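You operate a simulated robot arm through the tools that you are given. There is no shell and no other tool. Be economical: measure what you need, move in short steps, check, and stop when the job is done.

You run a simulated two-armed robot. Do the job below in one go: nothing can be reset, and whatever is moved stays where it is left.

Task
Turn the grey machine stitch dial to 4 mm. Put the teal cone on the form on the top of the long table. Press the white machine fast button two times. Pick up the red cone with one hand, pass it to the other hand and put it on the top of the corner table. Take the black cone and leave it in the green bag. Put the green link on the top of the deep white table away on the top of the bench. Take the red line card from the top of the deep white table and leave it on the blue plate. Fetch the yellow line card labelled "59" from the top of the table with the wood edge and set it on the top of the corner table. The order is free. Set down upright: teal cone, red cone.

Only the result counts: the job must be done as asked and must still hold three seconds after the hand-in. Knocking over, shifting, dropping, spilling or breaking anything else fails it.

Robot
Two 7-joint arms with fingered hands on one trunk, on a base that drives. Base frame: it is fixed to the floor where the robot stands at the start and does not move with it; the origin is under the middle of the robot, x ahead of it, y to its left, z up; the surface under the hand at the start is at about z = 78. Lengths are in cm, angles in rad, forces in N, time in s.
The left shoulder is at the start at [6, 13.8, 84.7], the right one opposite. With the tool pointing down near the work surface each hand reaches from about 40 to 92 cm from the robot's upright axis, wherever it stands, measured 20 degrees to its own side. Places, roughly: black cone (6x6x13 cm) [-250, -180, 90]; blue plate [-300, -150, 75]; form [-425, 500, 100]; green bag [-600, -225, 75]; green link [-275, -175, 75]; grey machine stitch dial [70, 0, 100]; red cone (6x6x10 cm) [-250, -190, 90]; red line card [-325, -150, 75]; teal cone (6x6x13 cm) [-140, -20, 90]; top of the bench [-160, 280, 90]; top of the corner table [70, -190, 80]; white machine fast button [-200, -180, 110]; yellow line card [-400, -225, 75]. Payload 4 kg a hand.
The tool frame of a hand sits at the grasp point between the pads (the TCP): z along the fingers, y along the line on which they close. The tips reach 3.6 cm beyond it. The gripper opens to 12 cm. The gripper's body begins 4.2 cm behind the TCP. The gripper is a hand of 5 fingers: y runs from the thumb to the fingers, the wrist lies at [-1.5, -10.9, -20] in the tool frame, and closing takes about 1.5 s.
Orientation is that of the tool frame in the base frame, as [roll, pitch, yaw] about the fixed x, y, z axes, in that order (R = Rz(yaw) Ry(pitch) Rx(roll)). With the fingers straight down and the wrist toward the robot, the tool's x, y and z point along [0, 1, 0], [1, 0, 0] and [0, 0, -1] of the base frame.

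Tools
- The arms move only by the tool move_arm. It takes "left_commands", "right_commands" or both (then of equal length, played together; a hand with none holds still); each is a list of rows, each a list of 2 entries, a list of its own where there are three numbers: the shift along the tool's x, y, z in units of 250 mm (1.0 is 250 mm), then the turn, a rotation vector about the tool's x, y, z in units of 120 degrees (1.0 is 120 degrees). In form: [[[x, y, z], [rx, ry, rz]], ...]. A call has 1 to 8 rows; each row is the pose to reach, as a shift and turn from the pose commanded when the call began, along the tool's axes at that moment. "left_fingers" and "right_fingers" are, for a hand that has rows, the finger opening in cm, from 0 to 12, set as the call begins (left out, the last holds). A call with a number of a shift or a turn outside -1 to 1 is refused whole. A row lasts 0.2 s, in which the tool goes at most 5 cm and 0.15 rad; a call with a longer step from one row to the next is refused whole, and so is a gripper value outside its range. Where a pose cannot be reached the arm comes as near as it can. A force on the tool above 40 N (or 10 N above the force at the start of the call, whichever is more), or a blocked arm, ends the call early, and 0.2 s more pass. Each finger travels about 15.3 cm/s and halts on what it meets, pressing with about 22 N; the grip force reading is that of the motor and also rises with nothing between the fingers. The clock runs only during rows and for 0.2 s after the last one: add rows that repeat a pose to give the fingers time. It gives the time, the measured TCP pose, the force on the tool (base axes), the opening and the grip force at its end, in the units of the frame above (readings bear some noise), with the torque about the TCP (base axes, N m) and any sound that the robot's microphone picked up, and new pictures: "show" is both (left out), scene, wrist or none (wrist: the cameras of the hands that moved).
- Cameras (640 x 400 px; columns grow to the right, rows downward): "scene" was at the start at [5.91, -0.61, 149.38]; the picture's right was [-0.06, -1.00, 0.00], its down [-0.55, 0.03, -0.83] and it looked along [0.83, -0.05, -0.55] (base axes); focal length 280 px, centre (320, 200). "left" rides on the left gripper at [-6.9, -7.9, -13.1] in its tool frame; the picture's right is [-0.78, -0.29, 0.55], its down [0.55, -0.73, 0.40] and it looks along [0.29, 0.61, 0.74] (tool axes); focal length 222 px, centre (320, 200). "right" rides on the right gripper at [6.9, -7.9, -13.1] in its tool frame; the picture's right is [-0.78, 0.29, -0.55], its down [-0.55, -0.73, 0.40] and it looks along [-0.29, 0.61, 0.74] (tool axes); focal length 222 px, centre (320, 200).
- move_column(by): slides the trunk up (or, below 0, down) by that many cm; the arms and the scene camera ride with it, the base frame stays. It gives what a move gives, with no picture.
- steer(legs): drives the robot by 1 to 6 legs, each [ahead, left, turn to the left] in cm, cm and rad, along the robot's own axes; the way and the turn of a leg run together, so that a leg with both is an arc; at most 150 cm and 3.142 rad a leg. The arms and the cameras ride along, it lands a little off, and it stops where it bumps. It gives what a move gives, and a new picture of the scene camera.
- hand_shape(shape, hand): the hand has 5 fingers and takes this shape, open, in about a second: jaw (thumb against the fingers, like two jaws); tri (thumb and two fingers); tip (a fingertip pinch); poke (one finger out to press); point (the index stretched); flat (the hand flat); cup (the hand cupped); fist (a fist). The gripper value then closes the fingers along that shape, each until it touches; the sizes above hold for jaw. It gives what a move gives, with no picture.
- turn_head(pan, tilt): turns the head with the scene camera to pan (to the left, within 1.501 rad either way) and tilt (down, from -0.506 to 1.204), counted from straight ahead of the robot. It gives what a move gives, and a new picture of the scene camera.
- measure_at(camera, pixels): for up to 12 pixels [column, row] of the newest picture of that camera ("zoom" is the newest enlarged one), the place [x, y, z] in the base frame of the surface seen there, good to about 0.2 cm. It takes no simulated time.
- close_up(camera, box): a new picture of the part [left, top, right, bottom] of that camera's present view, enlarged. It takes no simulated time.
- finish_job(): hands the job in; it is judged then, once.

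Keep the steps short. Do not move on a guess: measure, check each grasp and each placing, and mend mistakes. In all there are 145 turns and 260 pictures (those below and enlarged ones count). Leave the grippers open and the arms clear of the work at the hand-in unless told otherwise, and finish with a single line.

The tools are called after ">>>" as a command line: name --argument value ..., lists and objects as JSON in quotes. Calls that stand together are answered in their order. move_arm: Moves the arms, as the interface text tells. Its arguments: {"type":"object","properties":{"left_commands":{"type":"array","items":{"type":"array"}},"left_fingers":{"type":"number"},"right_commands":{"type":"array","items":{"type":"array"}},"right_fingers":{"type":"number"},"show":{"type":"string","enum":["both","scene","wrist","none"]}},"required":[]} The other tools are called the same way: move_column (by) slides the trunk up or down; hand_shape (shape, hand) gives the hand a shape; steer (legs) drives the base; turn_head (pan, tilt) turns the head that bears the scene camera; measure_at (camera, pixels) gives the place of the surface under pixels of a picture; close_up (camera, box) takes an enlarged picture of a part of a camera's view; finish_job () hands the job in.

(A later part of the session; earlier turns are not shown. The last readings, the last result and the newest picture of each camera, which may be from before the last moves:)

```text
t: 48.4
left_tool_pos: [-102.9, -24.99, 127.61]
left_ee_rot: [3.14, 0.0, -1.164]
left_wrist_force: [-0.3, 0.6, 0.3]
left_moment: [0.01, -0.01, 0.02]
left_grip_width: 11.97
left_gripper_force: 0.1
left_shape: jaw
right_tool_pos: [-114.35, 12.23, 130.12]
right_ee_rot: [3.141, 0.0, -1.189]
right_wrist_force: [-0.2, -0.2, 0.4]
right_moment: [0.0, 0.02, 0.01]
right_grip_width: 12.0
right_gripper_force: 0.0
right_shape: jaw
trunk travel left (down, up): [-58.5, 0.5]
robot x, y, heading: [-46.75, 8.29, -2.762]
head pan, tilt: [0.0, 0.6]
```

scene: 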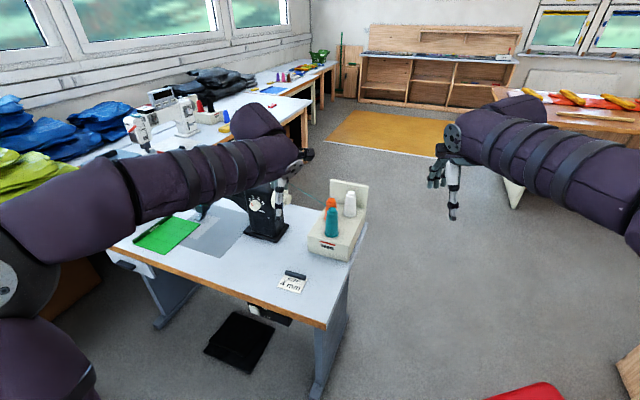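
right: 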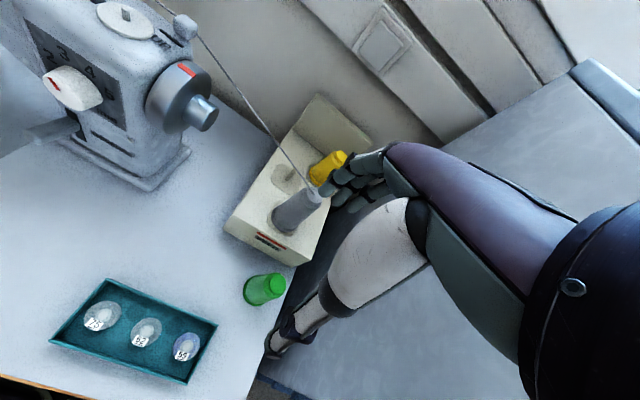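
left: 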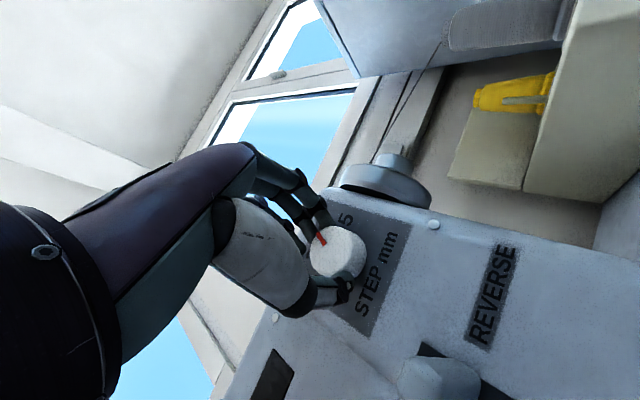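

I see the teal cone at (331,222) on the stand. Zoom and measure.

>>> close_up --camera "scene" --box '[280, 170, 390, 270]'

>>> measure_at --camera "scene" --pixels '[[331, 215], [331, 225], [331, 235], [331, 204], [349, 205], [308, 232], [358, 185], [327, 325], [350, 285], [110, 245], [308, 103], [200, 110]]'

>>> close_up --camera "scene" --box '[110, 40, 350, 190]'

```text
4.00 times, centred on (335, 220) of scene
```

zoom: 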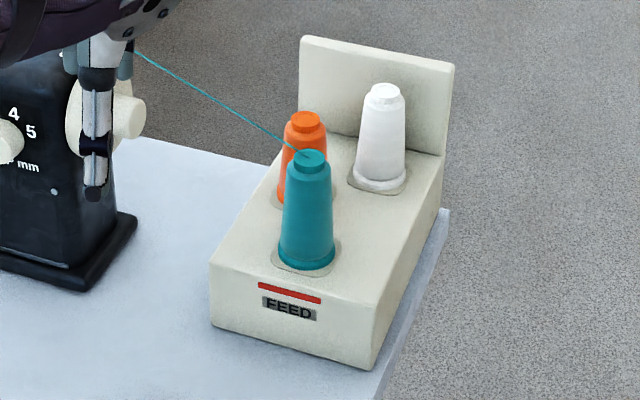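

```text
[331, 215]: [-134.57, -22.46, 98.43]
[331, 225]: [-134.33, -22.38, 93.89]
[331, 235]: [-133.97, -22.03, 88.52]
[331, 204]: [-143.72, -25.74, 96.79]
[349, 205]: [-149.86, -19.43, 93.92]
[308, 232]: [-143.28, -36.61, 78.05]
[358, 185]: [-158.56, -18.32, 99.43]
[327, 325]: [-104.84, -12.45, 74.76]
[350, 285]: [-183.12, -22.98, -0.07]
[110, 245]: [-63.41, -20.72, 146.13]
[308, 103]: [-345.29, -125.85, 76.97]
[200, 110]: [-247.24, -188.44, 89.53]
```

```text
2.67 times, centred on (230, 115) of scene
```

zoom: 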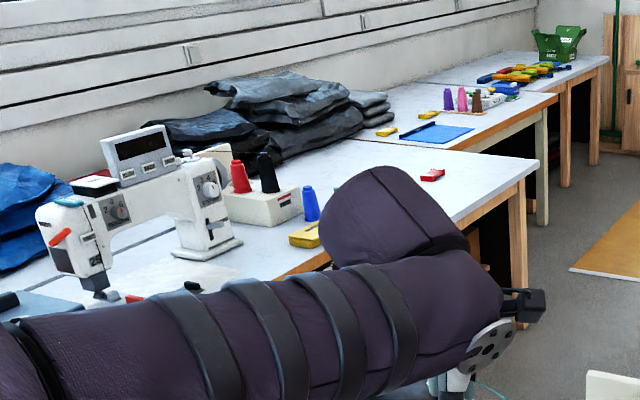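

Finish the turn, and approach the stand: target robot at (−67, 2).

>>> steer --legs '[[0, 0, -0.38], [20, 6, 0]]'

>>> turn_head --pan 0.3 --tilt 0.75

```text
t: 51.1
left_tool_pos: [-131.28, -8.15, 127.57]
left_ee_rot: [3.141, 0.004, -1.54]
left_wrist_force: [-0.9, 0.3, 0.4]
left_moment: [0.0, -0.06, 0.0]
left_grip_width: 11.95
left_gripper_force: 0.1
left_shape: jaw
right_tool_pos: [-128.11, 30.57, 130.01]
right_ee_rot: [3.141, 0.0, -1.566]
right_wrist_force: [-0.3, 0.4, -0.2]
right_moment: [0.03, -0.02, -0.05]
right_grip_width: 12.0
right_gripper_force: 0.0
right_shape: jaw
trunk travel left (down, up): [-58.5, 0.5]
robot x, y, heading: [-66.95, 2.21, -3.141]
head pan, tilt: [0.0, 0.6]
```

scene: 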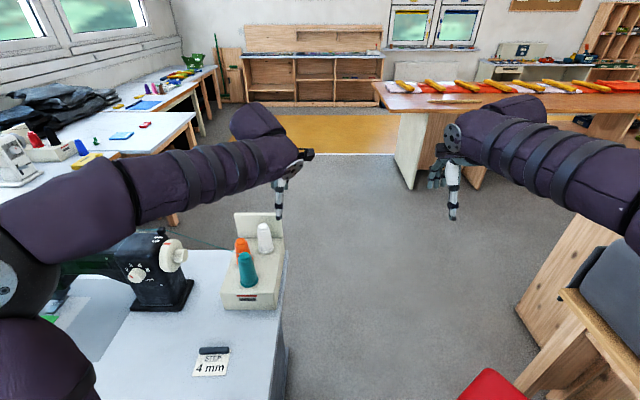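

```text
t: 52.0
left_tool_pos: [-131.04, -8.16, 127.47]
left_ee_rot: [3.14, 0.0, -1.54]
left_wrist_force: [-0.1, -1.1, -0.2]
left_moment: [0.0, -0.01, -0.03]
left_grip_width: 11.98
left_gripper_force: 0.1
left_shape: jaw
right_tool_pos: [-128.01, 30.61, 130.16]
right_ee_rot: [3.142, 0.0, -1.565]
right_wrist_force: [-1.2, -0.9, -0.6]
right_moment: [-0.02, 0.01, -0.02]
right_grip_width: 11.98
right_gripper_force: 0.1
right_shape: jaw
trunk travel left (down, up): [-58.5, 0.5]
robot x, y, heading: [-67.08, 1.89, -3.135]
head pan, tilt: [0.3, 0.75]
```

scene: 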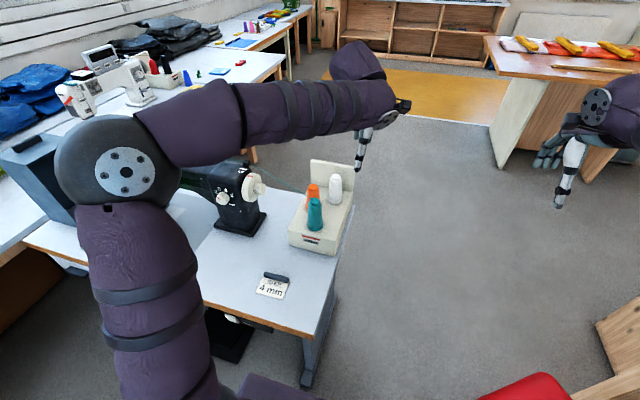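

>>> close_up --camera "scene" --box '[280, 150, 370, 260]'

>>> move_arm --left_commands '[[[0.06, 0, 0], [0, 0, 0]]]' --show "wrist"

```text
3.64 times, centred on (325, 205) of scene
```

zoom: 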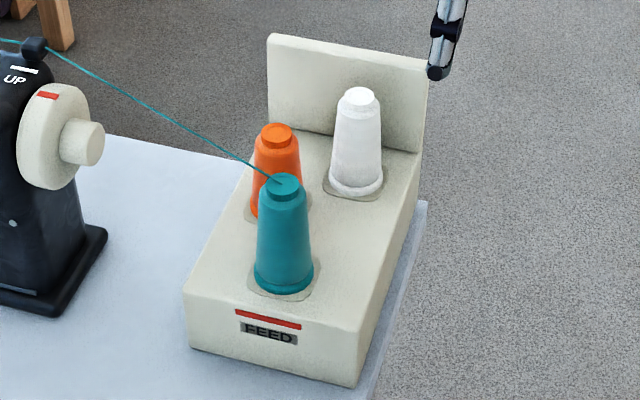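

```text
t: 52.4
left_tool_pos: [-131.09, -9.76, 127.57]
left_ee_rot: [3.139, 0.001, -1.54]
left_wrist_force: [-0.1, -0.4, 0.0]
left_moment: [-0.01, -0.01, 0.0]
left_grip_width: 11.96
left_gripper_force: 0.1
left_shape: jaw
right_tool_pos: [-127.97, 30.47, 130.17]
right_ee_rot: [3.14, 0.0, -1.564]
right_wrist_force: [0.3, 0.5, -0.3]
right_moment: [-0.01, -0.03, -0.01]
right_grip_width: 11.98
right_gripper_force: 0.1
right_shape: jaw
trunk travel left (down, up): [-58.5, 0.5]
robot x, y, heading: [-67.02, 2.16, -3.131]
head pan, tilt: [0.3, 0.75]
```

left: 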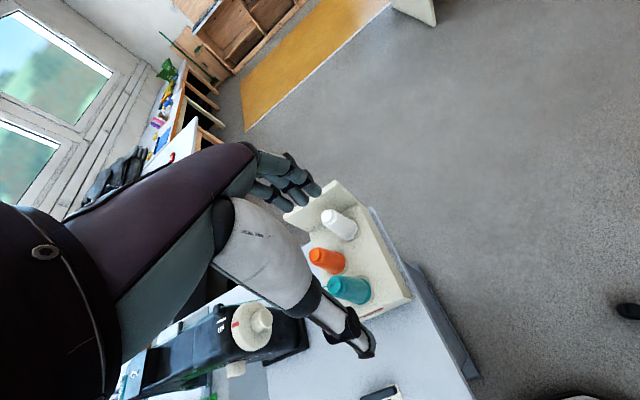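

>>> measure_at --camera "zoom" --pixels '[[281, 180], [276, 130], [359, 94], [283, 290], [283, 240], [303, 290], [258, 240], [308, 240], [350, 200], [346, 60]]'

>>> measure_at --camera "left" --pixels '[[333, 286], [314, 257], [327, 216], [360, 292]]'

```text
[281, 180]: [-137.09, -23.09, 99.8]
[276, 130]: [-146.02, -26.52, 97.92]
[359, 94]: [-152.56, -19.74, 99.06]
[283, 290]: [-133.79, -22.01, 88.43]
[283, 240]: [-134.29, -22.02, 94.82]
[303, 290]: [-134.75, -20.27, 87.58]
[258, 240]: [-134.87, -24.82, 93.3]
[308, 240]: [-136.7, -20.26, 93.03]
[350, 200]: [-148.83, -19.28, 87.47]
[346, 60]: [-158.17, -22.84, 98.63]
```

```text
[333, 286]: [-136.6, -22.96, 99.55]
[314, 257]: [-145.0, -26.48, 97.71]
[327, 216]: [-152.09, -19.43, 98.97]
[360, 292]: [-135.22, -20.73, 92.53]
```

Teal centre (−136.7, −23.0), top 99.7; orange and white neighbours lie behind. I'll turn the hand 45° so the fingers go clear of both, and hover at z 108.

>>> move_arm --left_commands '[[[0.08, 0.04, 0], [0, 0, 0.06]], [[0.16, 0.08, 0.03], [0, 0, 0.12]], [[0.24, 0.12, 0.1], [0, 0, 0.18]], [[0.32, 0.16, 0.2], [0, 0, 0.24]], [[0.4, 0.2, 0.33], [0, 0, 0.3]], [[0.48, 0.24, 0.48], [0, 0, 0.36]], [[0.523, 0.24, 0.63], [0, 0, 0.375]], [[0.523, 0.24, 0.78], [0, 0, 0.375]]]' --left_fingers 8

```text
t: 54.1
left_tool_pos: [-136.84, -22.81, 107.94]
left_ee_rot: [3.14, 0.001, -2.327]
left_wrist_force: [0.2, -0.8, -0.2]
left_moment: [0.02, 0.0, 0.0]
left_grip_width: 8.01
left_gripper_force: 0.0
left_shape: jaw
right_tool_pos: [-128.02, 30.63, 129.98]
right_ee_rot: [3.142, 0.0, -1.564]
right_wrist_force: [0.6, -0.6, -0.4]
right_moment: [0.01, -0.03, 0.03]
right_grip_width: 11.99
right_gripper_force: 0.0
right_shape: jaw
trunk travel left (down, up): [-58.5, 0.5]
robot x, y, heading: [-67.04, 2.04, -3.135]
head pan, tilt: [0.3, 0.75]
```

scene: 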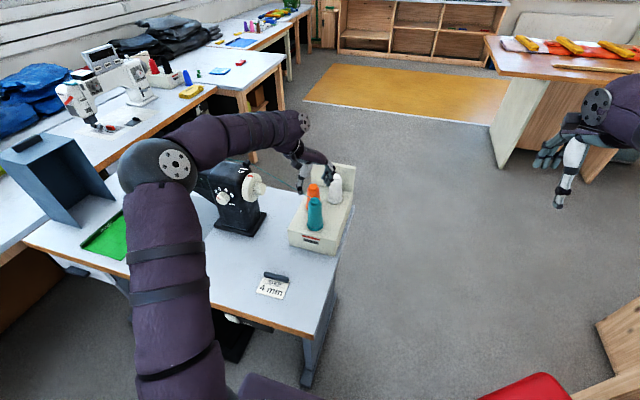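
left: 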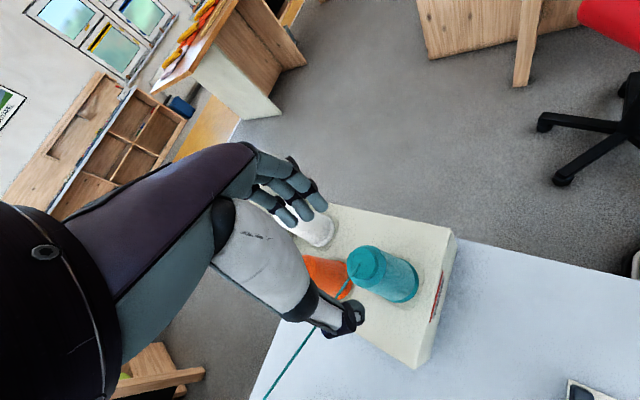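

Aligned over the cone. Descend to z 96 and look.

>>> move_arm --left_commands '[[[0, -0.009, 0.16], [0, 0, 0]], [[0, -0.009, 0.32], [0, 0, 0]], [[0, -0.009, 0.475], [0, 0, 0]]]' --show "wrist"

```text
t: 55.0
left_tool_pos: [-136.74, -23.24, 96.07]
left_ee_rot: [3.14, 0.002, -2.326]
left_wrist_force: [0.4, -1.0, -0.2]
left_moment: [0.0, 0.02, 0.02]
left_grip_width: 8.02
left_gripper_force: 0.1
left_shape: jaw
right_tool_pos: [-128.14, 30.65, 130.08]
right_ee_rot: [-3.14, -0.002, -1.563]
right_wrist_force: [0.4, -0.9, 0.1]
right_moment: [-0.02, -0.01, -0.04]
right_grip_width: 11.96
right_gripper_force: 0.0
right_shape: jaw
trunk travel left (down, up): [-58.5, 0.5]
robot x, y, heading: [-67.15, 1.6, -3.136]
head pan, tilt: [0.3, 0.75]
```

left: 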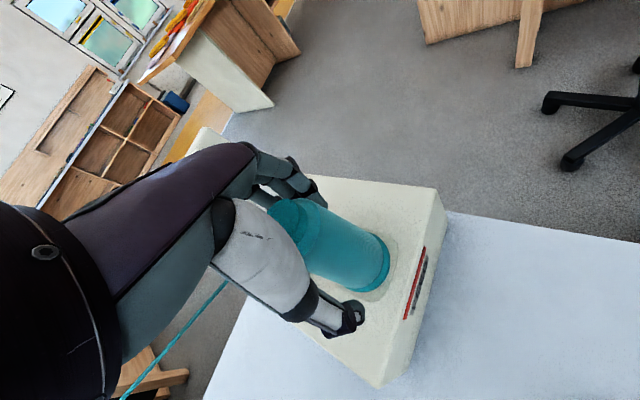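

Cone is between the fingers. Close.

>>> move_arm --left_commands '[[[0, 0, 0], [0, 0, 0]], [[0, 0, 0], [0, 0, 0]], [[0, 0, 0], [0, 0, 0]], [[0, 0, 0], [0, 0, 0]], [[0, 0, 0], [0, 0, 0]], [[0, 0, 0], [0, 0, 0]], [[0, 0, 0], [0, 0, 0]]]' --left_fingers 2 --show "wrist"

```text
t: 56.5
left_tool_pos: [-136.64, -22.98, 96.24]
left_ee_rot: [3.139, 0.001, -2.325]
left_wrist_force: [0.3, -1.4, 0.5]
left_moment: [-0.03, -0.02, -0.04]
left_grip_width: 4.34
left_gripper_force: 22.2
left_shape: jaw
right_tool_pos: [-127.98, 30.63, 130.24]
right_ee_rot: [-3.142, -0.001, -1.564]
right_wrist_force: [0.3, 0.2, -0.7]
right_moment: [0.04, 0.0, 0.04]
right_grip_width: 11.98
right_gripper_force: 0.1
right_shape: jaw
trunk travel left (down, up): [-58.5, 0.5]
robot x, y, heading: [-66.7, 2.21, -3.135]
head pan, tilt: [0.3, 0.75]
```

left: 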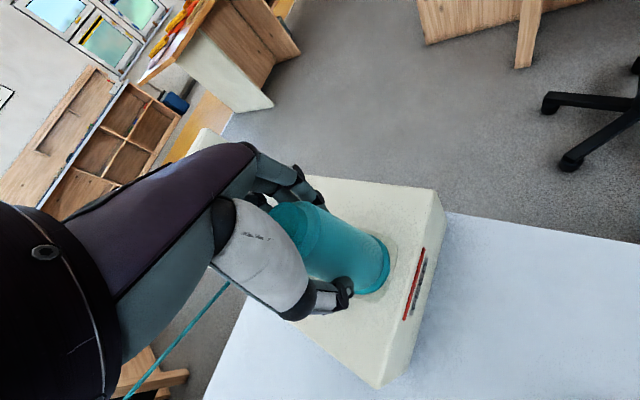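

Gripped at 4.3 cm. Lift straight up 22 cm.

>>> move_arm --left_commands '[[[0, 0, -0.06], [0, 0, 0]], [[0, 0, -0.18], [0, 0, 0]], [[0, 0, -0.32], [0, 0, 0]], [[0, 0, -0.46], [0, 0, 0]], [[0, 0, -0.6], [0, 0, 0]], [[0, 0, -0.74], [0, 0, 0]], [[0, 0, -0.88], [0, 0, 0]]]'

```text
t: 58.1
left_tool_pos: [-136.53, -22.95, 118.19]
left_ee_rot: [3.139, -0.001, -2.326]
left_wrist_force: [0.3, 0.7, -2.4]
left_moment: [-0.02, -0.02, 0.0]
left_grip_width: 4.32
left_gripper_force: 22.3
left_shape: jaw
right_tool_pos: [-128.0, 30.68, 130.18]
right_ee_rot: [3.141, 0.001, -1.565]
right_wrist_force: [-0.1, 0.4, 0.3]
right_moment: [-0.01, -0.01, 0.0]
right_grip_width: 12.0
right_gripper_force: 0.2
right_shape: jaw
trunk travel left (down, up): [-58.5, 0.5]
robot x, y, heading: [-67.05, 1.98, -3.136]
head pan, tilt: [0.3, 0.75]
```

scene: 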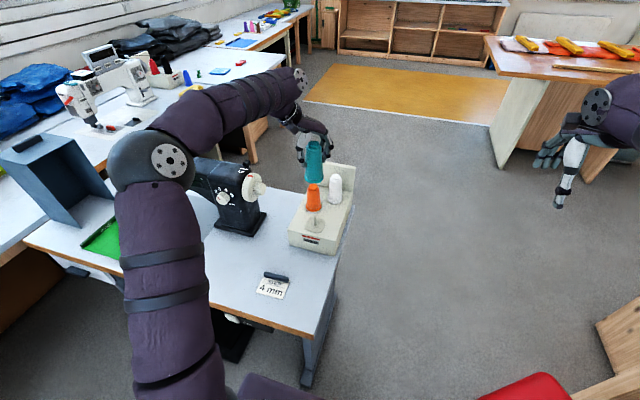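
left: 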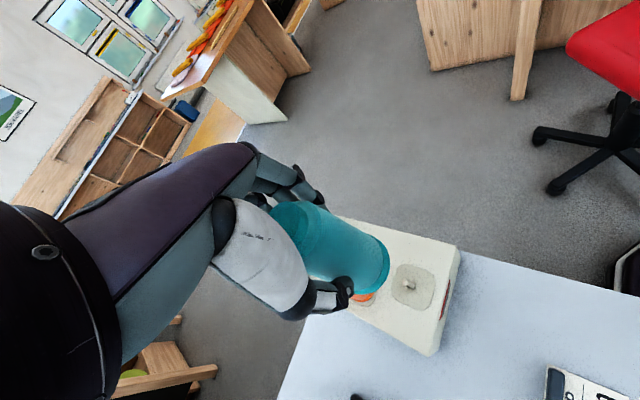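

Teal cone is held; the pin is short. Now look around to the right (+y side) for the route to the long table.

>>> turn_head --pan -0.9 --tilt 0.3

>>> turn_head --pan -0.1 --tilt 0.35

```text
t: 59.5
left_tool_pos: [-136.65, -23.09, 118.07]
left_ee_rot: [3.14, 0.001, -2.326]
left_wrist_force: [-0.9, 0.7, -2.1]
left_moment: [0.02, 0.01, 0.03]
left_grip_width: 4.33
left_gripper_force: 21.6
left_shape: jaw
right_tool_pos: [-128.07, 30.6, 130.21]
right_ee_rot: [3.141, -0.001, -1.565]
right_wrist_force: [0.3, -0.4, 0.5]
right_moment: [-0.05, -0.01, -0.02]
right_grip_width: 11.98
right_gripper_force: 0.0
right_shape: jaw
trunk travel left (down, up): [-58.5, 0.5]
robot x, y, heading: [-67.14, 1.74, -3.138]
head pan, tilt: [-0.901, 0.3]
```

scene: 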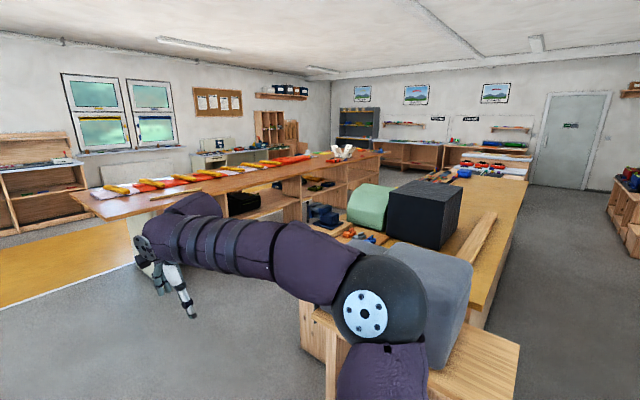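

```text
t: 60.7
left_tool_pos: [-136.66, -23.16, 118.24]
left_ee_rot: [3.14, 0.001, -2.324]
left_wrist_force: [-0.7, 1.3, -2.4]
left_moment: [-0.03, 0.0, 0.0]
left_grip_width: 4.32
left_gripper_force: 22.2
left_shape: jaw
right_tool_pos: [-128.06, 30.64, 130.12]
right_ee_rot: [3.142, 0.0, -1.565]
right_wrist_force: [0.1, -0.7, 0.7]
right_moment: [0.04, -0.01, -0.03]
right_grip_width: 11.98
right_gripper_force: 0.1
right_shape: jaw
trunk travel left (down, up): [-58.5, 0.5]
robot x, y, heading: [-67.1, 1.72, -3.14]
head pan, tilt: [-0.099, 0.351]
```

scene: 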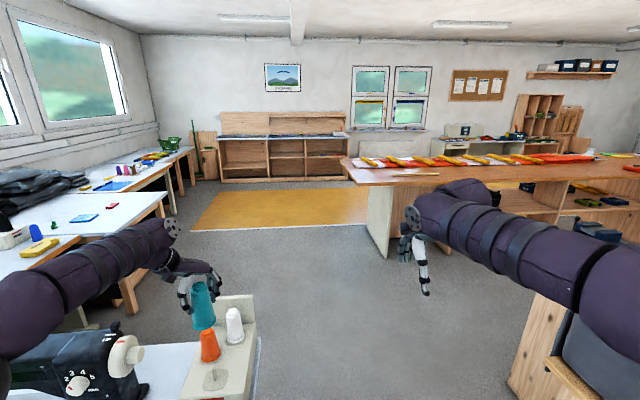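

>>> measure_at --camera "scene" --pixels '[[195, 228], [368, 222], [217, 190], [340, 162], [385, 255], [600, 180], [630, 160], [510, 388], [240, 182], [168, 235], [130, 312], [200, 178]]'

>>> turn_head --pan -0.9 --tilt 0.15

```text
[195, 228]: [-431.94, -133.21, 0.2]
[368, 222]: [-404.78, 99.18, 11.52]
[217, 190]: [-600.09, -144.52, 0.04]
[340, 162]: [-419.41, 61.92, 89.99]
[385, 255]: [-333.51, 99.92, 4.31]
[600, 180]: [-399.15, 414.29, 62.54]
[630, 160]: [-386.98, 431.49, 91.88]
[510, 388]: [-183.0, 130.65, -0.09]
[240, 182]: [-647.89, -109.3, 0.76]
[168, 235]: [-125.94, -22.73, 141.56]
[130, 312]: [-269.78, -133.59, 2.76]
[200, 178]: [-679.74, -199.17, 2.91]
```

```text
t: 61.8
left_tool_pos: [-136.64, -23.14, 118.26]
left_ee_rot: [3.14, -0.002, -2.325]
left_wrist_force: [-0.5, 0.0, -2.0]
left_moment: [0.03, 0.0, -0.02]
left_grip_width: 4.32
left_gripper_force: 21.9
left_shape: jaw
right_tool_pos: [-128.02, 30.6, 130.05]
right_ee_rot: [3.141, 0.001, -1.566]
right_wrist_force: [-0.2, -0.2, -0.3]
right_moment: [-0.03, -0.02, 0.01]
right_grip_width: 11.95
right_gripper_force: 0.0
right_shape: jaw
trunk travel left (down, up): [-58.5, 0.5]
robot x, y, heading: [-66.97, 2.18, -3.14]
head pan, tilt: [-0.901, 0.15]
```

scene: 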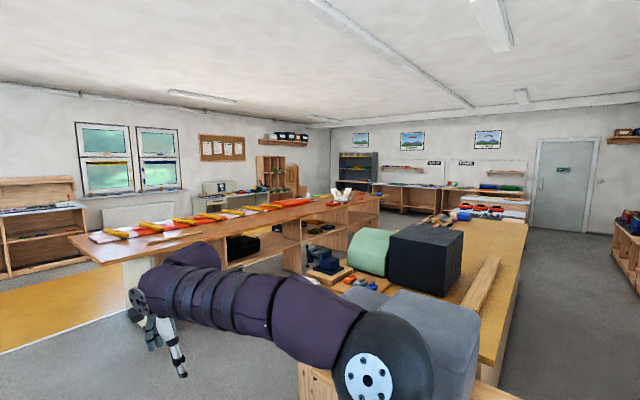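

>>> close_up --camera "scene" --box '[300, 160, 400, 240]'

>>> measure_at --camera "scene" --pixels '[[350, 195], [340, 190], [360, 192], [75, 240], [200, 228], [120, 262], [378, 200], [300, 270], [350, 240], [490, 370], [525, 235], [340, 205]]'

```text
5.00 times, centred on (350, 200) of scene
```

zoom: 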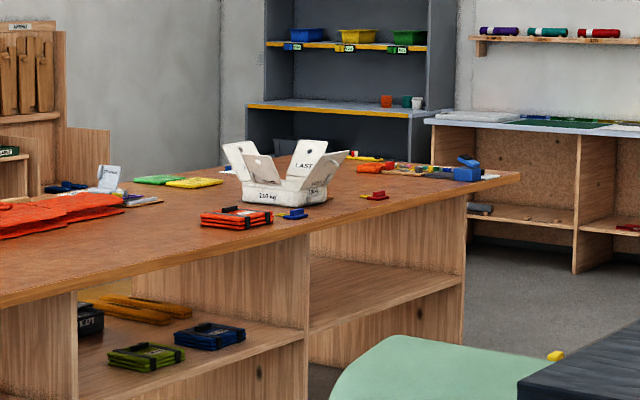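

```text
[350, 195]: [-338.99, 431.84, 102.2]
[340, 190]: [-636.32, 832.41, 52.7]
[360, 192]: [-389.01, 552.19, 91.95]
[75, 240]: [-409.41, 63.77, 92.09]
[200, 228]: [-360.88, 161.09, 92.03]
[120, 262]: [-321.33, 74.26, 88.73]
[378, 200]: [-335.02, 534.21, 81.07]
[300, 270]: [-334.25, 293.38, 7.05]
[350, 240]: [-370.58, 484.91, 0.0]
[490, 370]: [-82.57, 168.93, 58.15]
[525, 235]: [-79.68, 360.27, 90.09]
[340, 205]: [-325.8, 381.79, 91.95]
```

>>> measure_at --camera "zoom" --pixels '[[275, 195], [240, 160], [310, 160], [330, 175], [235, 218], [295, 215], [375, 196], [155, 180], [195, 183], [400, 165], [110, 178], [520, 178]]'

>>> close_up --camera "scene" --box '[330, 182, 370, 207]'

```text
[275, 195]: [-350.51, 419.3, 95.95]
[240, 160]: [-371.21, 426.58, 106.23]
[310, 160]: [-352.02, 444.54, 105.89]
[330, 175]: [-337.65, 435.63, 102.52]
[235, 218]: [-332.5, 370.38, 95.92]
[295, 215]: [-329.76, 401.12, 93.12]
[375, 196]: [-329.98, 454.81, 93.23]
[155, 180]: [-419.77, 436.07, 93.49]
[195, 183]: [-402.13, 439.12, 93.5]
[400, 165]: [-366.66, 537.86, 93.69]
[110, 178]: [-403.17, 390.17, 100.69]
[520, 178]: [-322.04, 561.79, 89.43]
```

```text
16.00 times, centred on (350, 194) of scene
```

zoom: 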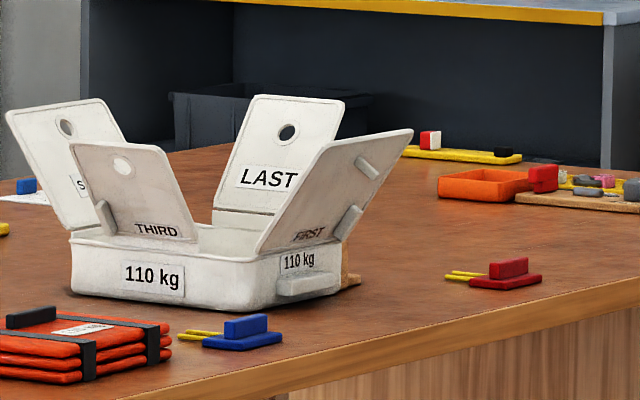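

The form must be near the far end of the long table. The gap by the chair is tight, so I'll go out the north side: back up, turn right to face +y, look.

>>> steer --legs '[[-50, 0, 0], [0, 0, -1.571]]'

>>> turn_head --pan 0 --tilt 0.4

```text
t: 68.6
left_tool_pos: [-41.53, 71.82, 118.18]
left_ee_rot: [3.141, 0.0, 2.385]
left_wrist_force: [-0.2, -0.3, -2.1]
left_moment: [0.0, 0.0, -0.01]
left_grip_width: 4.31
left_gripper_force: 22.2
left_shape: jaw
right_tool_pos: [12.18, 63.05, 130.12]
right_ee_rot: [-3.141, -0.001, -3.138]
right_wrist_force: [0.1, 0.4, -0.4]
right_moment: [-0.01, 0.02, -0.01]
right_grip_width: 11.97
right_gripper_force: 0.1
right_shape: jaw
trunk travel left (down, up): [-58.5, 0.5]
robot x, y, heading: [-16.29, 2.02, 1.574]
head pan, tilt: [-0.901, 0.15]
```

scene: 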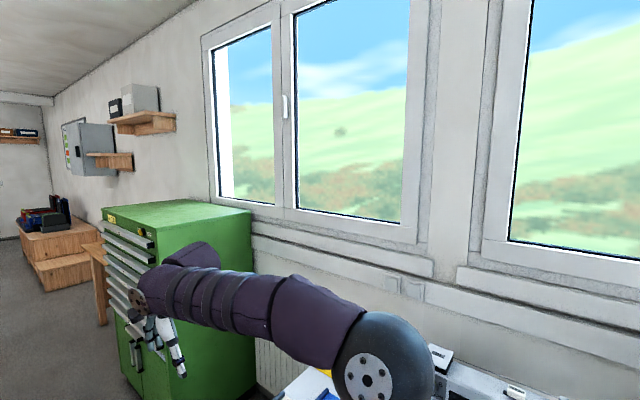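

```text
t: 69.8
left_tool_pos: [-41.46, 71.83, 118.24]
left_ee_rot: [3.141, -0.001, 2.385]
left_wrist_force: [0.0, -0.1, -1.7]
left_moment: [0.03, 0.01, 0.0]
left_grip_width: 4.29
left_gripper_force: 21.7
left_shape: jaw
right_tool_pos: [12.2, 63.26, 130.08]
right_ee_rot: [3.141, -0.001, -3.137]
right_wrist_force: [-0.4, 0.0, 0.1]
right_moment: [0.0, 0.0, -0.03]
right_grip_width: 11.99
right_gripper_force: 0.0
right_shape: jaw
trunk travel left (down, up): [-58.5, 0.5]
robot x, y, heading: [-16.57, 2.12, 1.572]
head pan, tilt: [0.0, 0.4]
```

scene: 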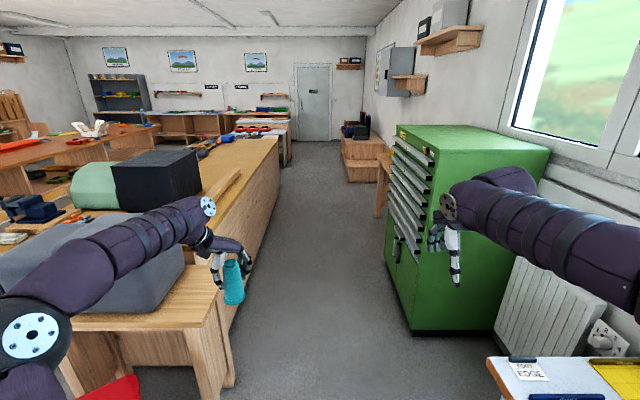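

>>> measure_at --camera "scene" --pixels '[[5, 350], [20, 300], [60, 260], [630, 240], [600, 200], [637, 290], [195, 230], [228, 300], [395, 250], [405, 130], [170, 300], [240, 185]]'

>>> turn_head --pan 0.9 --tilt 0.6

```text
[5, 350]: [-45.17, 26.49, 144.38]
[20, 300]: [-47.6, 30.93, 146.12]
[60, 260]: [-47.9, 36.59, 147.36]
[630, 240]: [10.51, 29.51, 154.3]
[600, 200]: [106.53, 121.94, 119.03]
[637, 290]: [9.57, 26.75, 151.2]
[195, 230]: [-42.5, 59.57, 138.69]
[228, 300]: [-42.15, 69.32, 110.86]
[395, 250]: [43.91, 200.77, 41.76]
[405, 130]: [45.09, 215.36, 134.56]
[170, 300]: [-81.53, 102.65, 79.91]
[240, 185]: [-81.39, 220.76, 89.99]
```

```text
t: 71.0
left_tool_pos: [-41.43, 71.76, 118.2]
left_ee_rot: [3.139, -0.002, 2.385]
left_wrist_force: [-0.2, -0.7, -1.8]
left_moment: [0.0, 0.0, 0.04]
left_grip_width: 4.31
left_gripper_force: 22.1
left_shape: jaw
right_tool_pos: [12.23, 63.14, 130.11]
right_ee_rot: [3.141, 0.001, -3.137]
right_wrist_force: [0.4, -0.3, 1.0]
right_moment: [0.0, 0.03, 0.0]
right_grip_width: 12.0
right_gripper_force: 0.0
right_shape: jaw
trunk travel left (down, up): [-58.5, 0.5]
robot x, y, heading: [-16.56, 1.82, 1.575]
head pan, tilt: [0.901, 0.6]
```

scene: 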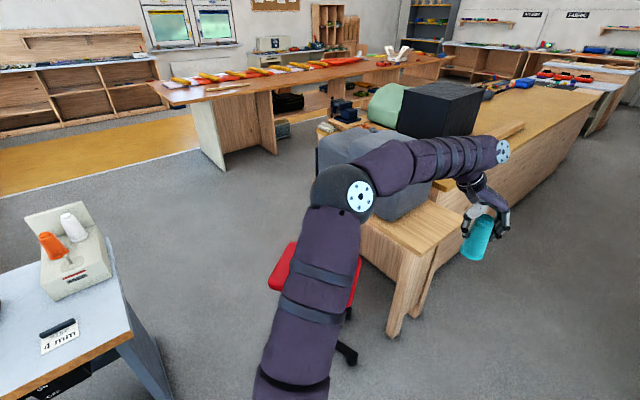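

Lane is clear with elbows high. Drive 240 cm ahead.

>>> steer --legs '[[130, 0, 0], [110, 0, 0]]'

>>> turn_head --pan 0.5 --tilt 0.4

```text
t: 82.8
left_tool_pos: [-41.09, 312.54, 118.13]
left_ee_rot: [3.14, -0.001, 2.381]
left_wrist_force: [-0.3, 0.3, -1.9]
left_moment: [-0.02, 0.01, 0.02]
left_grip_width: 4.33
left_gripper_force: 22.4
left_shape: jaw
right_tool_pos: [12.64, 303.61, 130.25]
right_ee_rot: [3.142, -0.001, 3.141]
right_wrist_force: [-0.6, 0.8, 0.2]
right_moment: [-0.02, 0.04, 0.01]
right_grip_width: 11.98
right_gripper_force: 0.1
right_shape: jaw
trunk travel left (down, up): [-58.5, 0.5]
robot x, y, heading: [-16.03, 242.7, 1.569]
head pan, tilt: [0.901, 0.6]
```

scene: 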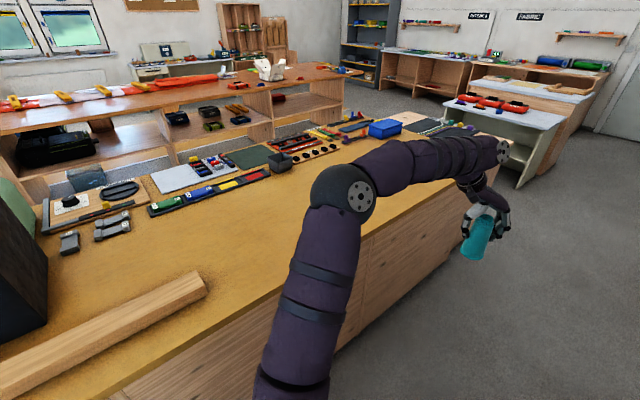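

```text
t: 83.7
left_tool_pos: [-41.02, 312.73, 118.19]
left_ee_rot: [3.139, 0.001, 2.38]
left_wrist_force: [0.2, -0.3, -2.2]
left_moment: [0.02, -0.02, -0.01]
left_grip_width: 4.31
left_gripper_force: 22.0
left_shape: jaw
right_tool_pos: [12.62, 303.65, 130.14]
right_ee_rot: [-3.142, -0.001, -3.141]
right_wrist_force: [0.1, 0.2, -0.1]
right_moment: [0.02, 0.05, 0.0]
right_grip_width: 11.99
right_gripper_force: 0.1
right_shape: jaw
trunk travel left (down, up): [-58.5, 0.5]
robot x, y, heading: [-16.52, 242.55, 1.572]
head pan, tilt: [0.499, 0.4]
```

scene: 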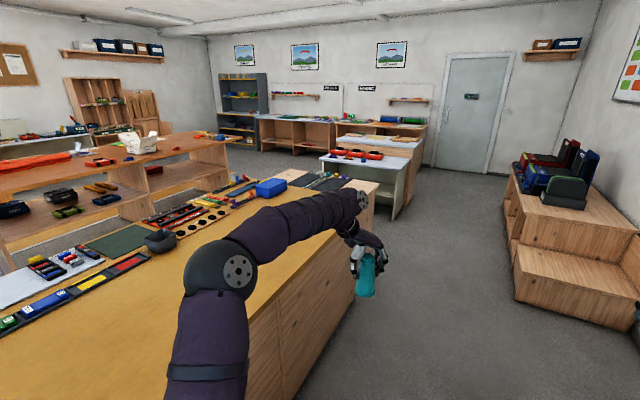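

>>> measure_at --camera "scene" --pixels '[[377, 186], [373, 238], [322, 158], [392, 220], [408, 175], [338, 150], [232, 140], [140, 145], [60, 160], [222, 188], [518, 298], [90, 155]]'

>>> close_up --camera "scene" --box '[0, 90, 250, 245]'

```text
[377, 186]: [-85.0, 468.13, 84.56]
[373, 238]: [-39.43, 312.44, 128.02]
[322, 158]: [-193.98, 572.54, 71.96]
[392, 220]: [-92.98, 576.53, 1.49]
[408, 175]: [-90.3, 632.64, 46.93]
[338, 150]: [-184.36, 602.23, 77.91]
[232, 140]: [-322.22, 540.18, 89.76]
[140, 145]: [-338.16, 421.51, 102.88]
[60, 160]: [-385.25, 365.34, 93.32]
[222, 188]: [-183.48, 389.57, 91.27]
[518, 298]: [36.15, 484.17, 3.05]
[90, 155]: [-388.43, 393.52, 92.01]
```

```text
2.56 times, centred on (125, 168) of scene
```

zoom: 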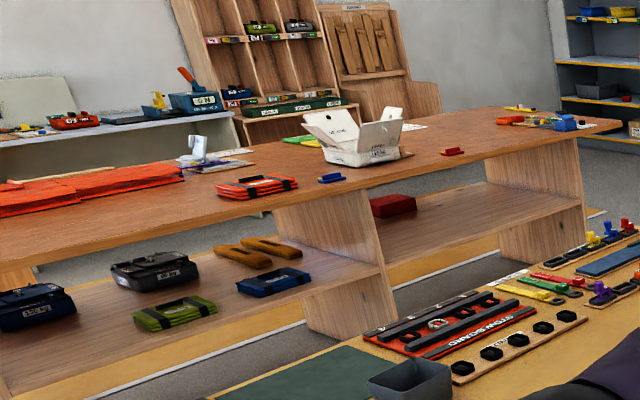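

Drive to y≈520, turn left and go west between bench end and the desk.

>>> steer --legs '[[140, 0, 0], [137, 0, 0], [0, 0, 1.571], [110, 0, 0], [100, 0, 0]]'

>>> turn_head --pan 0.15 --tilt 0.5

```text
t: 111.0
left_tool_pos: [-295.01, 497.8, 118.19]
left_ee_rot: [3.138, 0.0, -2.338]
left_wrist_force: [-0.6, -0.1, -1.6]
left_moment: [-0.02, 0.0, 0.02]
left_grip_width: 4.29
left_gripper_force: 22.7
left_shape: jaw
right_tool_pos: [-285.72, 551.45, 130.11]
right_ee_rot: [3.14, 0.0, -1.578]
right_wrist_force: [0.1, -0.2, 0.1]
right_moment: [-0.02, -0.02, -0.01]
right_grip_width: 11.98
right_gripper_force: 0.0
right_shape: jaw
trunk travel left (down, up): [-58.5, 0.5]
robot x, y, heading: [-225.09, 521.95, 3.139]
head pan, tilt: [0.499, 0.4]
```

scene: 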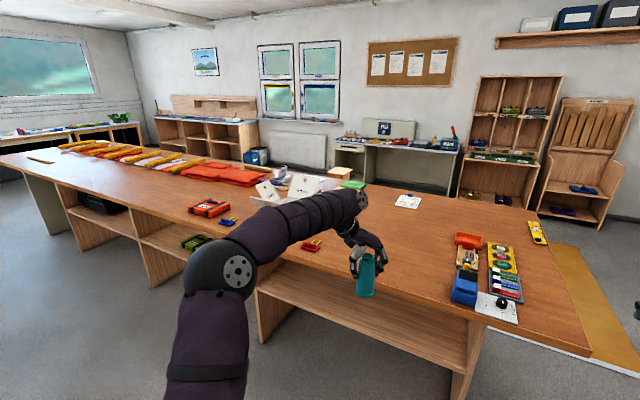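

```text
t: 111.8
left_tool_pos: [-295.01, 497.8, 118.1]
left_ee_rot: [3.14, -0.001, -2.34]
left_wrist_force: [0.2, -0.2, -1.7]
left_moment: [-0.01, 0.01, 0.02]
left_grip_width: 4.27
left_gripper_force: 22.9
left_shape: jaw
right_tool_pos: [-285.7, 551.38, 130.2]
right_ee_rot: [3.141, 0.0, -1.578]
right_wrist_force: [0.0, -0.3, -0.7]
right_moment: [-0.02, 0.0, 0.0]
right_grip_width: 11.99
right_gripper_force: 0.0
right_shape: jaw
trunk travel left (down, up): [-58.5, 0.5]
robot x, y, heading: [-224.71, 522.1, 3.133]
head pan, tilt: [0.15, 0.499]
```

scene: 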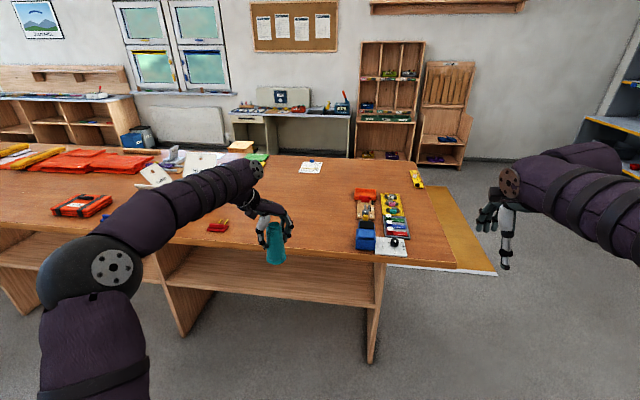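

There is a paper form at (311,167). Zoom and measure.

>>> close_up --camera "scene" --box '[285, 150, 335, 185]'

>>> measure_at --camera "scene" --pixels '[[311, 167], [300, 172], [321, 172], [303, 162], [320, 162], [311, 161], [360, 190], [415, 165], [400, 270], [456, 266], [250, 158], [390, 258]]'

```text
11.43 times, centred on (310, 168) of scene
```

zoom: 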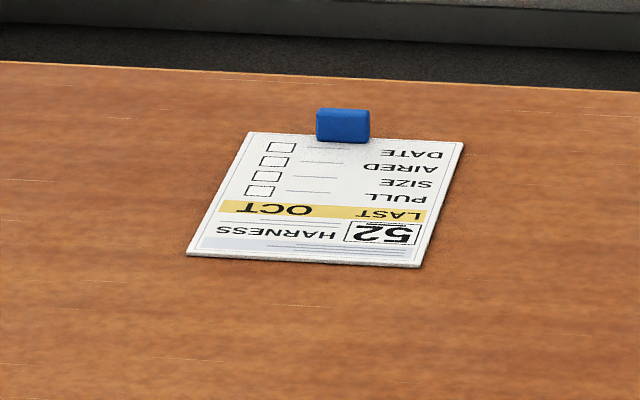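

```text
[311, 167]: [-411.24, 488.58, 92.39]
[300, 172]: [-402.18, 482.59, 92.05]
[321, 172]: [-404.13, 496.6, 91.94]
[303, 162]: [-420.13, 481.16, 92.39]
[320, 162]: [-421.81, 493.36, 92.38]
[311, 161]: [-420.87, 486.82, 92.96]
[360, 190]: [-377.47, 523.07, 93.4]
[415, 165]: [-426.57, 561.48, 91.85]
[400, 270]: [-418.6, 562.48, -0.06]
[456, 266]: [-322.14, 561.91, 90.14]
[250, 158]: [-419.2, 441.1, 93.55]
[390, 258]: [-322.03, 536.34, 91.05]
```

>>> measure_at --camera "scene" --pixels '[[350, 158], [240, 140], [232, 112], [350, 112], [385, 155], [455, 165], [475, 215], [440, 195], [590, 130], [612, 155], [420, 162], [490, 268]]'

>>> turn_head --pan -0.7 --tilt 0.5

```text
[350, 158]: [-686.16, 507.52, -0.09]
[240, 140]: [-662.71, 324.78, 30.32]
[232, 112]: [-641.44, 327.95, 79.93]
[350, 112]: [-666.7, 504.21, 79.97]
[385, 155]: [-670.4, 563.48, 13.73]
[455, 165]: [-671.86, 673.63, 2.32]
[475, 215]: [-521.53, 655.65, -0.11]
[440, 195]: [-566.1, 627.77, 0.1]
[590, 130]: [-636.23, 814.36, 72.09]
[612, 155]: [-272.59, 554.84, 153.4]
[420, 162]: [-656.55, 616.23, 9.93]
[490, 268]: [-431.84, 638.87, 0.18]
```

```text
t: 113.0
left_tool_pos: [-294.94, 497.8, 118.18]
left_ee_rot: [3.14, 0.001, -2.338]
left_wrist_force: [-0.3, 0.4, -2.0]
left_moment: [-0.03, 0.0, 0.0]
left_grip_width: 4.27
left_gripper_force: 21.7
left_shape: jaw
right_tool_pos: [-285.53, 551.41, 130.25]
right_ee_rot: [3.141, 0.001, -1.578]
right_wrist_force: [-0.8, -0.4, 0.6]
right_moment: [-0.01, 0.02, 0.0]
right_grip_width: 11.97
right_gripper_force: 0.1
right_shape: jaw
trunk travel left (down, up): [-58.5, 0.5]
robot x, y, heading: [-224.73, 521.85, 3.134]
head pan, tilt: [-0.7, 0.499]
```

scene: 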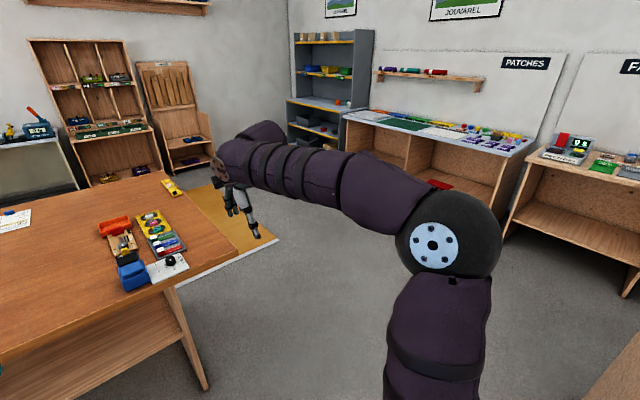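

>>> measure_at --camera "scene" --pixels '[[345, 115], [530, 152], [500, 230], [620, 295], [290, 130], [405, 170], [275, 240], [190, 390]]'

```text
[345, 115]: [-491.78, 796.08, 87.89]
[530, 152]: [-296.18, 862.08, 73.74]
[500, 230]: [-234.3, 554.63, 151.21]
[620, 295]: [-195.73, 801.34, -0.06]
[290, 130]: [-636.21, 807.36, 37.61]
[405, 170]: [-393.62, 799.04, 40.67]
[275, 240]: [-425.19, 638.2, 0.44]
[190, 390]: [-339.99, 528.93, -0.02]
```

Route: ahead 20, strafe right to y≈665, west to x≈−500, turn to face +x.

>>> steer --legs '[[20, 0, 0], [0, -143, 0], [130, 0, 0], [125, 0, 0], [0, 65, 0], [0, 0, 3.14]]'

>>> turn_head --pan -0.2 --tilt 0.6

```text
t: 143.8
left_tool_pos: [-429.93, 623.06, 118.17]
left_ee_rot: [3.14, 0.0, 0.802]
left_wrist_force: [0.0, 0.6, -1.9]
left_moment: [0.03, -0.01, 0.0]
left_grip_width: 4.24
left_gripper_force: 21.8
left_shape: jaw
right_tool_pos: [-439.19, 569.51, 130.16]
right_ee_rot: [3.141, 0.001, 1.561]
right_wrist_force: [0.4, 0.2, 0.1]
right_moment: [-0.01, 0.02, 0.02]
right_grip_width: 11.96
right_gripper_force: 0.1
right_shape: jaw
trunk travel left (down, up): [-58.5, 0.5]
robot x, y, heading: [-499.92, 598.63, -0.006]
head pan, tilt: [-0.7, 0.499]
```

scene: 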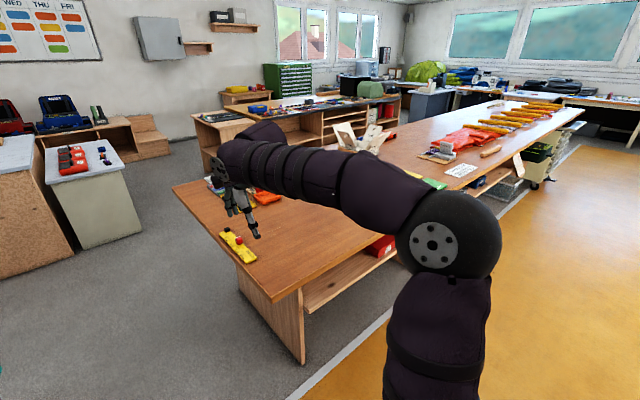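

```text
t: 144.8
left_tool_pos: [-429.77, 623.02, 118.1]
left_ee_rot: [3.14, 0.0, 0.802]
left_wrist_force: [0.0, 0.1, -1.5]
left_moment: [0.0, 0.01, 0.05]
left_grip_width: 4.27
left_gripper_force: 22.1
left_shape: jaw
right_tool_pos: [-439.15, 569.46, 130.22]
right_ee_rot: [3.139, 0.002, 1.562]
right_wrist_force: [-0.2, 0.9, -0.5]
right_moment: [0.01, -0.01, 0.01]
right_grip_width: 11.99
right_gripper_force: 0.1
right_shape: jaw
trunk travel left (down, up): [-58.5, 0.5]
robot x, y, heading: [-499.98, 599.0, -0.009]
head pan, tilt: [-0.201, 0.6]
```

scene: 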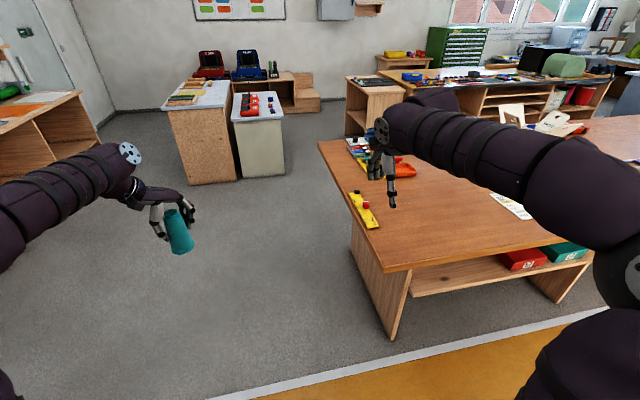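

>>> measure_at --camera "scene" --pixels '[[385, 271], [560, 240], [392, 335], [500, 205], [530, 212], [360, 205], [520, 330]]'

>>> steer --legs '[[8, -135, 0]]'

```text
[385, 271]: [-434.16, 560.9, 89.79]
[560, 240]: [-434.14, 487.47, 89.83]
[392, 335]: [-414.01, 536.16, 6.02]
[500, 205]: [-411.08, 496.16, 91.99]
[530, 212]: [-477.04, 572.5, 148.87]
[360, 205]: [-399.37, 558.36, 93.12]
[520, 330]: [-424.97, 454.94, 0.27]
```

```text
t: 151.5
left_tool_pos: [-423.19, 489.01, 118.22]
left_ee_rot: [3.14, 0.001, 0.8]
left_wrist_force: [0.5, -0.5, -1.4]
left_moment: [0.01, -0.02, -0.04]
left_grip_width: 4.23
left_gripper_force: 21.8
left_shape: jaw
right_tool_pos: [-432.66, 435.5, 130.25]
right_ee_rot: [3.141, 0.0, 1.56]
right_wrist_force: [-0.6, -0.6, 0.7]
right_moment: [0.02, -0.01, -0.01]
right_grip_width: 11.98
right_gripper_force: 0.1
right_shape: jaw
trunk travel left (down, up): [-58.5, 0.5]
robot x, y, heading: [-493.21, 465.19, -0.011]
head pan, tilt: [-0.201, 0.6]
```

scene: 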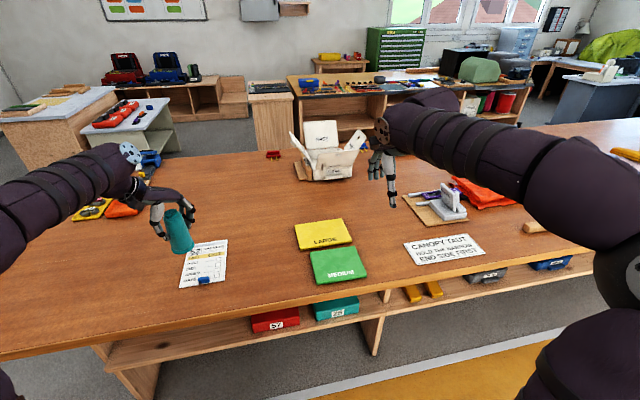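

The form is at (203,262). Measure its corners and the clip.

>>> close_up --camera "scene" --box '[150, 200, 250, 300]'

>>> measure_at --camera "scene" --pixels '[[180, 286], [222, 284], [227, 242], [205, 281], [204, 262], [197, 243], [212, 262]]'

```text
4.00 times, centred on (200, 250) of scene
```

zoom: 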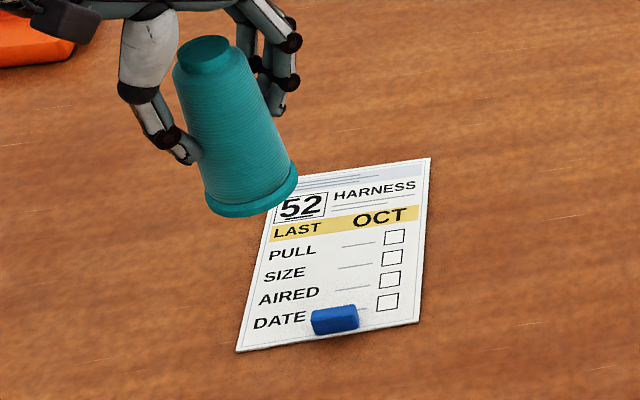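

```text
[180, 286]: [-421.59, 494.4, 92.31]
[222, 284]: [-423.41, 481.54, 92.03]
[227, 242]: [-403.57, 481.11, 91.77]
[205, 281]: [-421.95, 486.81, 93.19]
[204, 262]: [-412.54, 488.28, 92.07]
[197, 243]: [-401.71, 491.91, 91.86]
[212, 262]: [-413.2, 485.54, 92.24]
```

Form spans x −423…−402, y 481…496. Move the cone over (−409.5, 488.3), lower to just above.

>>> move_arm --left_commands '[[[0.12, 0.137, 0], [0, 0, 0]], [[0.24, 0.274, 0], [0, 0, 0]], [[0.362, 0.412, 0.05], [0, 0, 0]], [[0.362, 0.412, 0.2], [0, 0, 0]], [[0.362, 0.412, 0.35], [0, 0, 0]], [[0.362, 0.412, 0.5], [0, 0, 0]], [[0.362, 0.412, 0.57], [0, 0, 0]]]'

```text
t: 153.1
left_tool_pos: [-409.51, 488.25, 103.94]
left_ee_rot: [3.141, -0.001, 0.8]
left_wrist_force: [-1.0, -0.2, -2.0]
left_moment: [0.03, -0.01, -0.01]
left_grip_width: 4.19
left_gripper_force: 21.8
left_shape: jaw
left hand out of reach, approached as far as the arm can: row 3, 4, 5
right_tool_pos: [-432.73, 435.28, 130.19]
right_ee_rot: [3.14, -0.002, 1.56]
right_wrist_force: [1.0, -0.2, 1.0]
right_moment: [0.03, 0.01, -0.02]
right_grip_width: 11.98
right_gripper_force: 0.0
right_shape: jaw
trunk travel left (down, up): [-58.5, 0.5]
robot x, y, heading: [-492.91, 465.38, -0.013]
head pan, tilt: [-0.201, 0.6]
```

scene: 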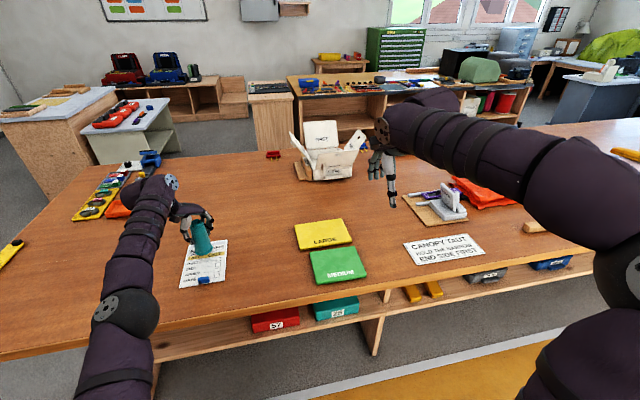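
left: 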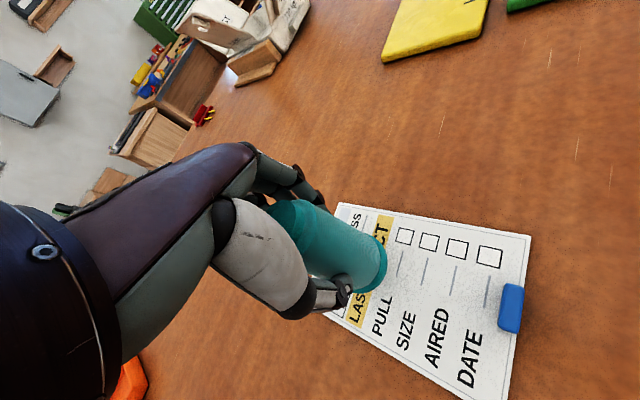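

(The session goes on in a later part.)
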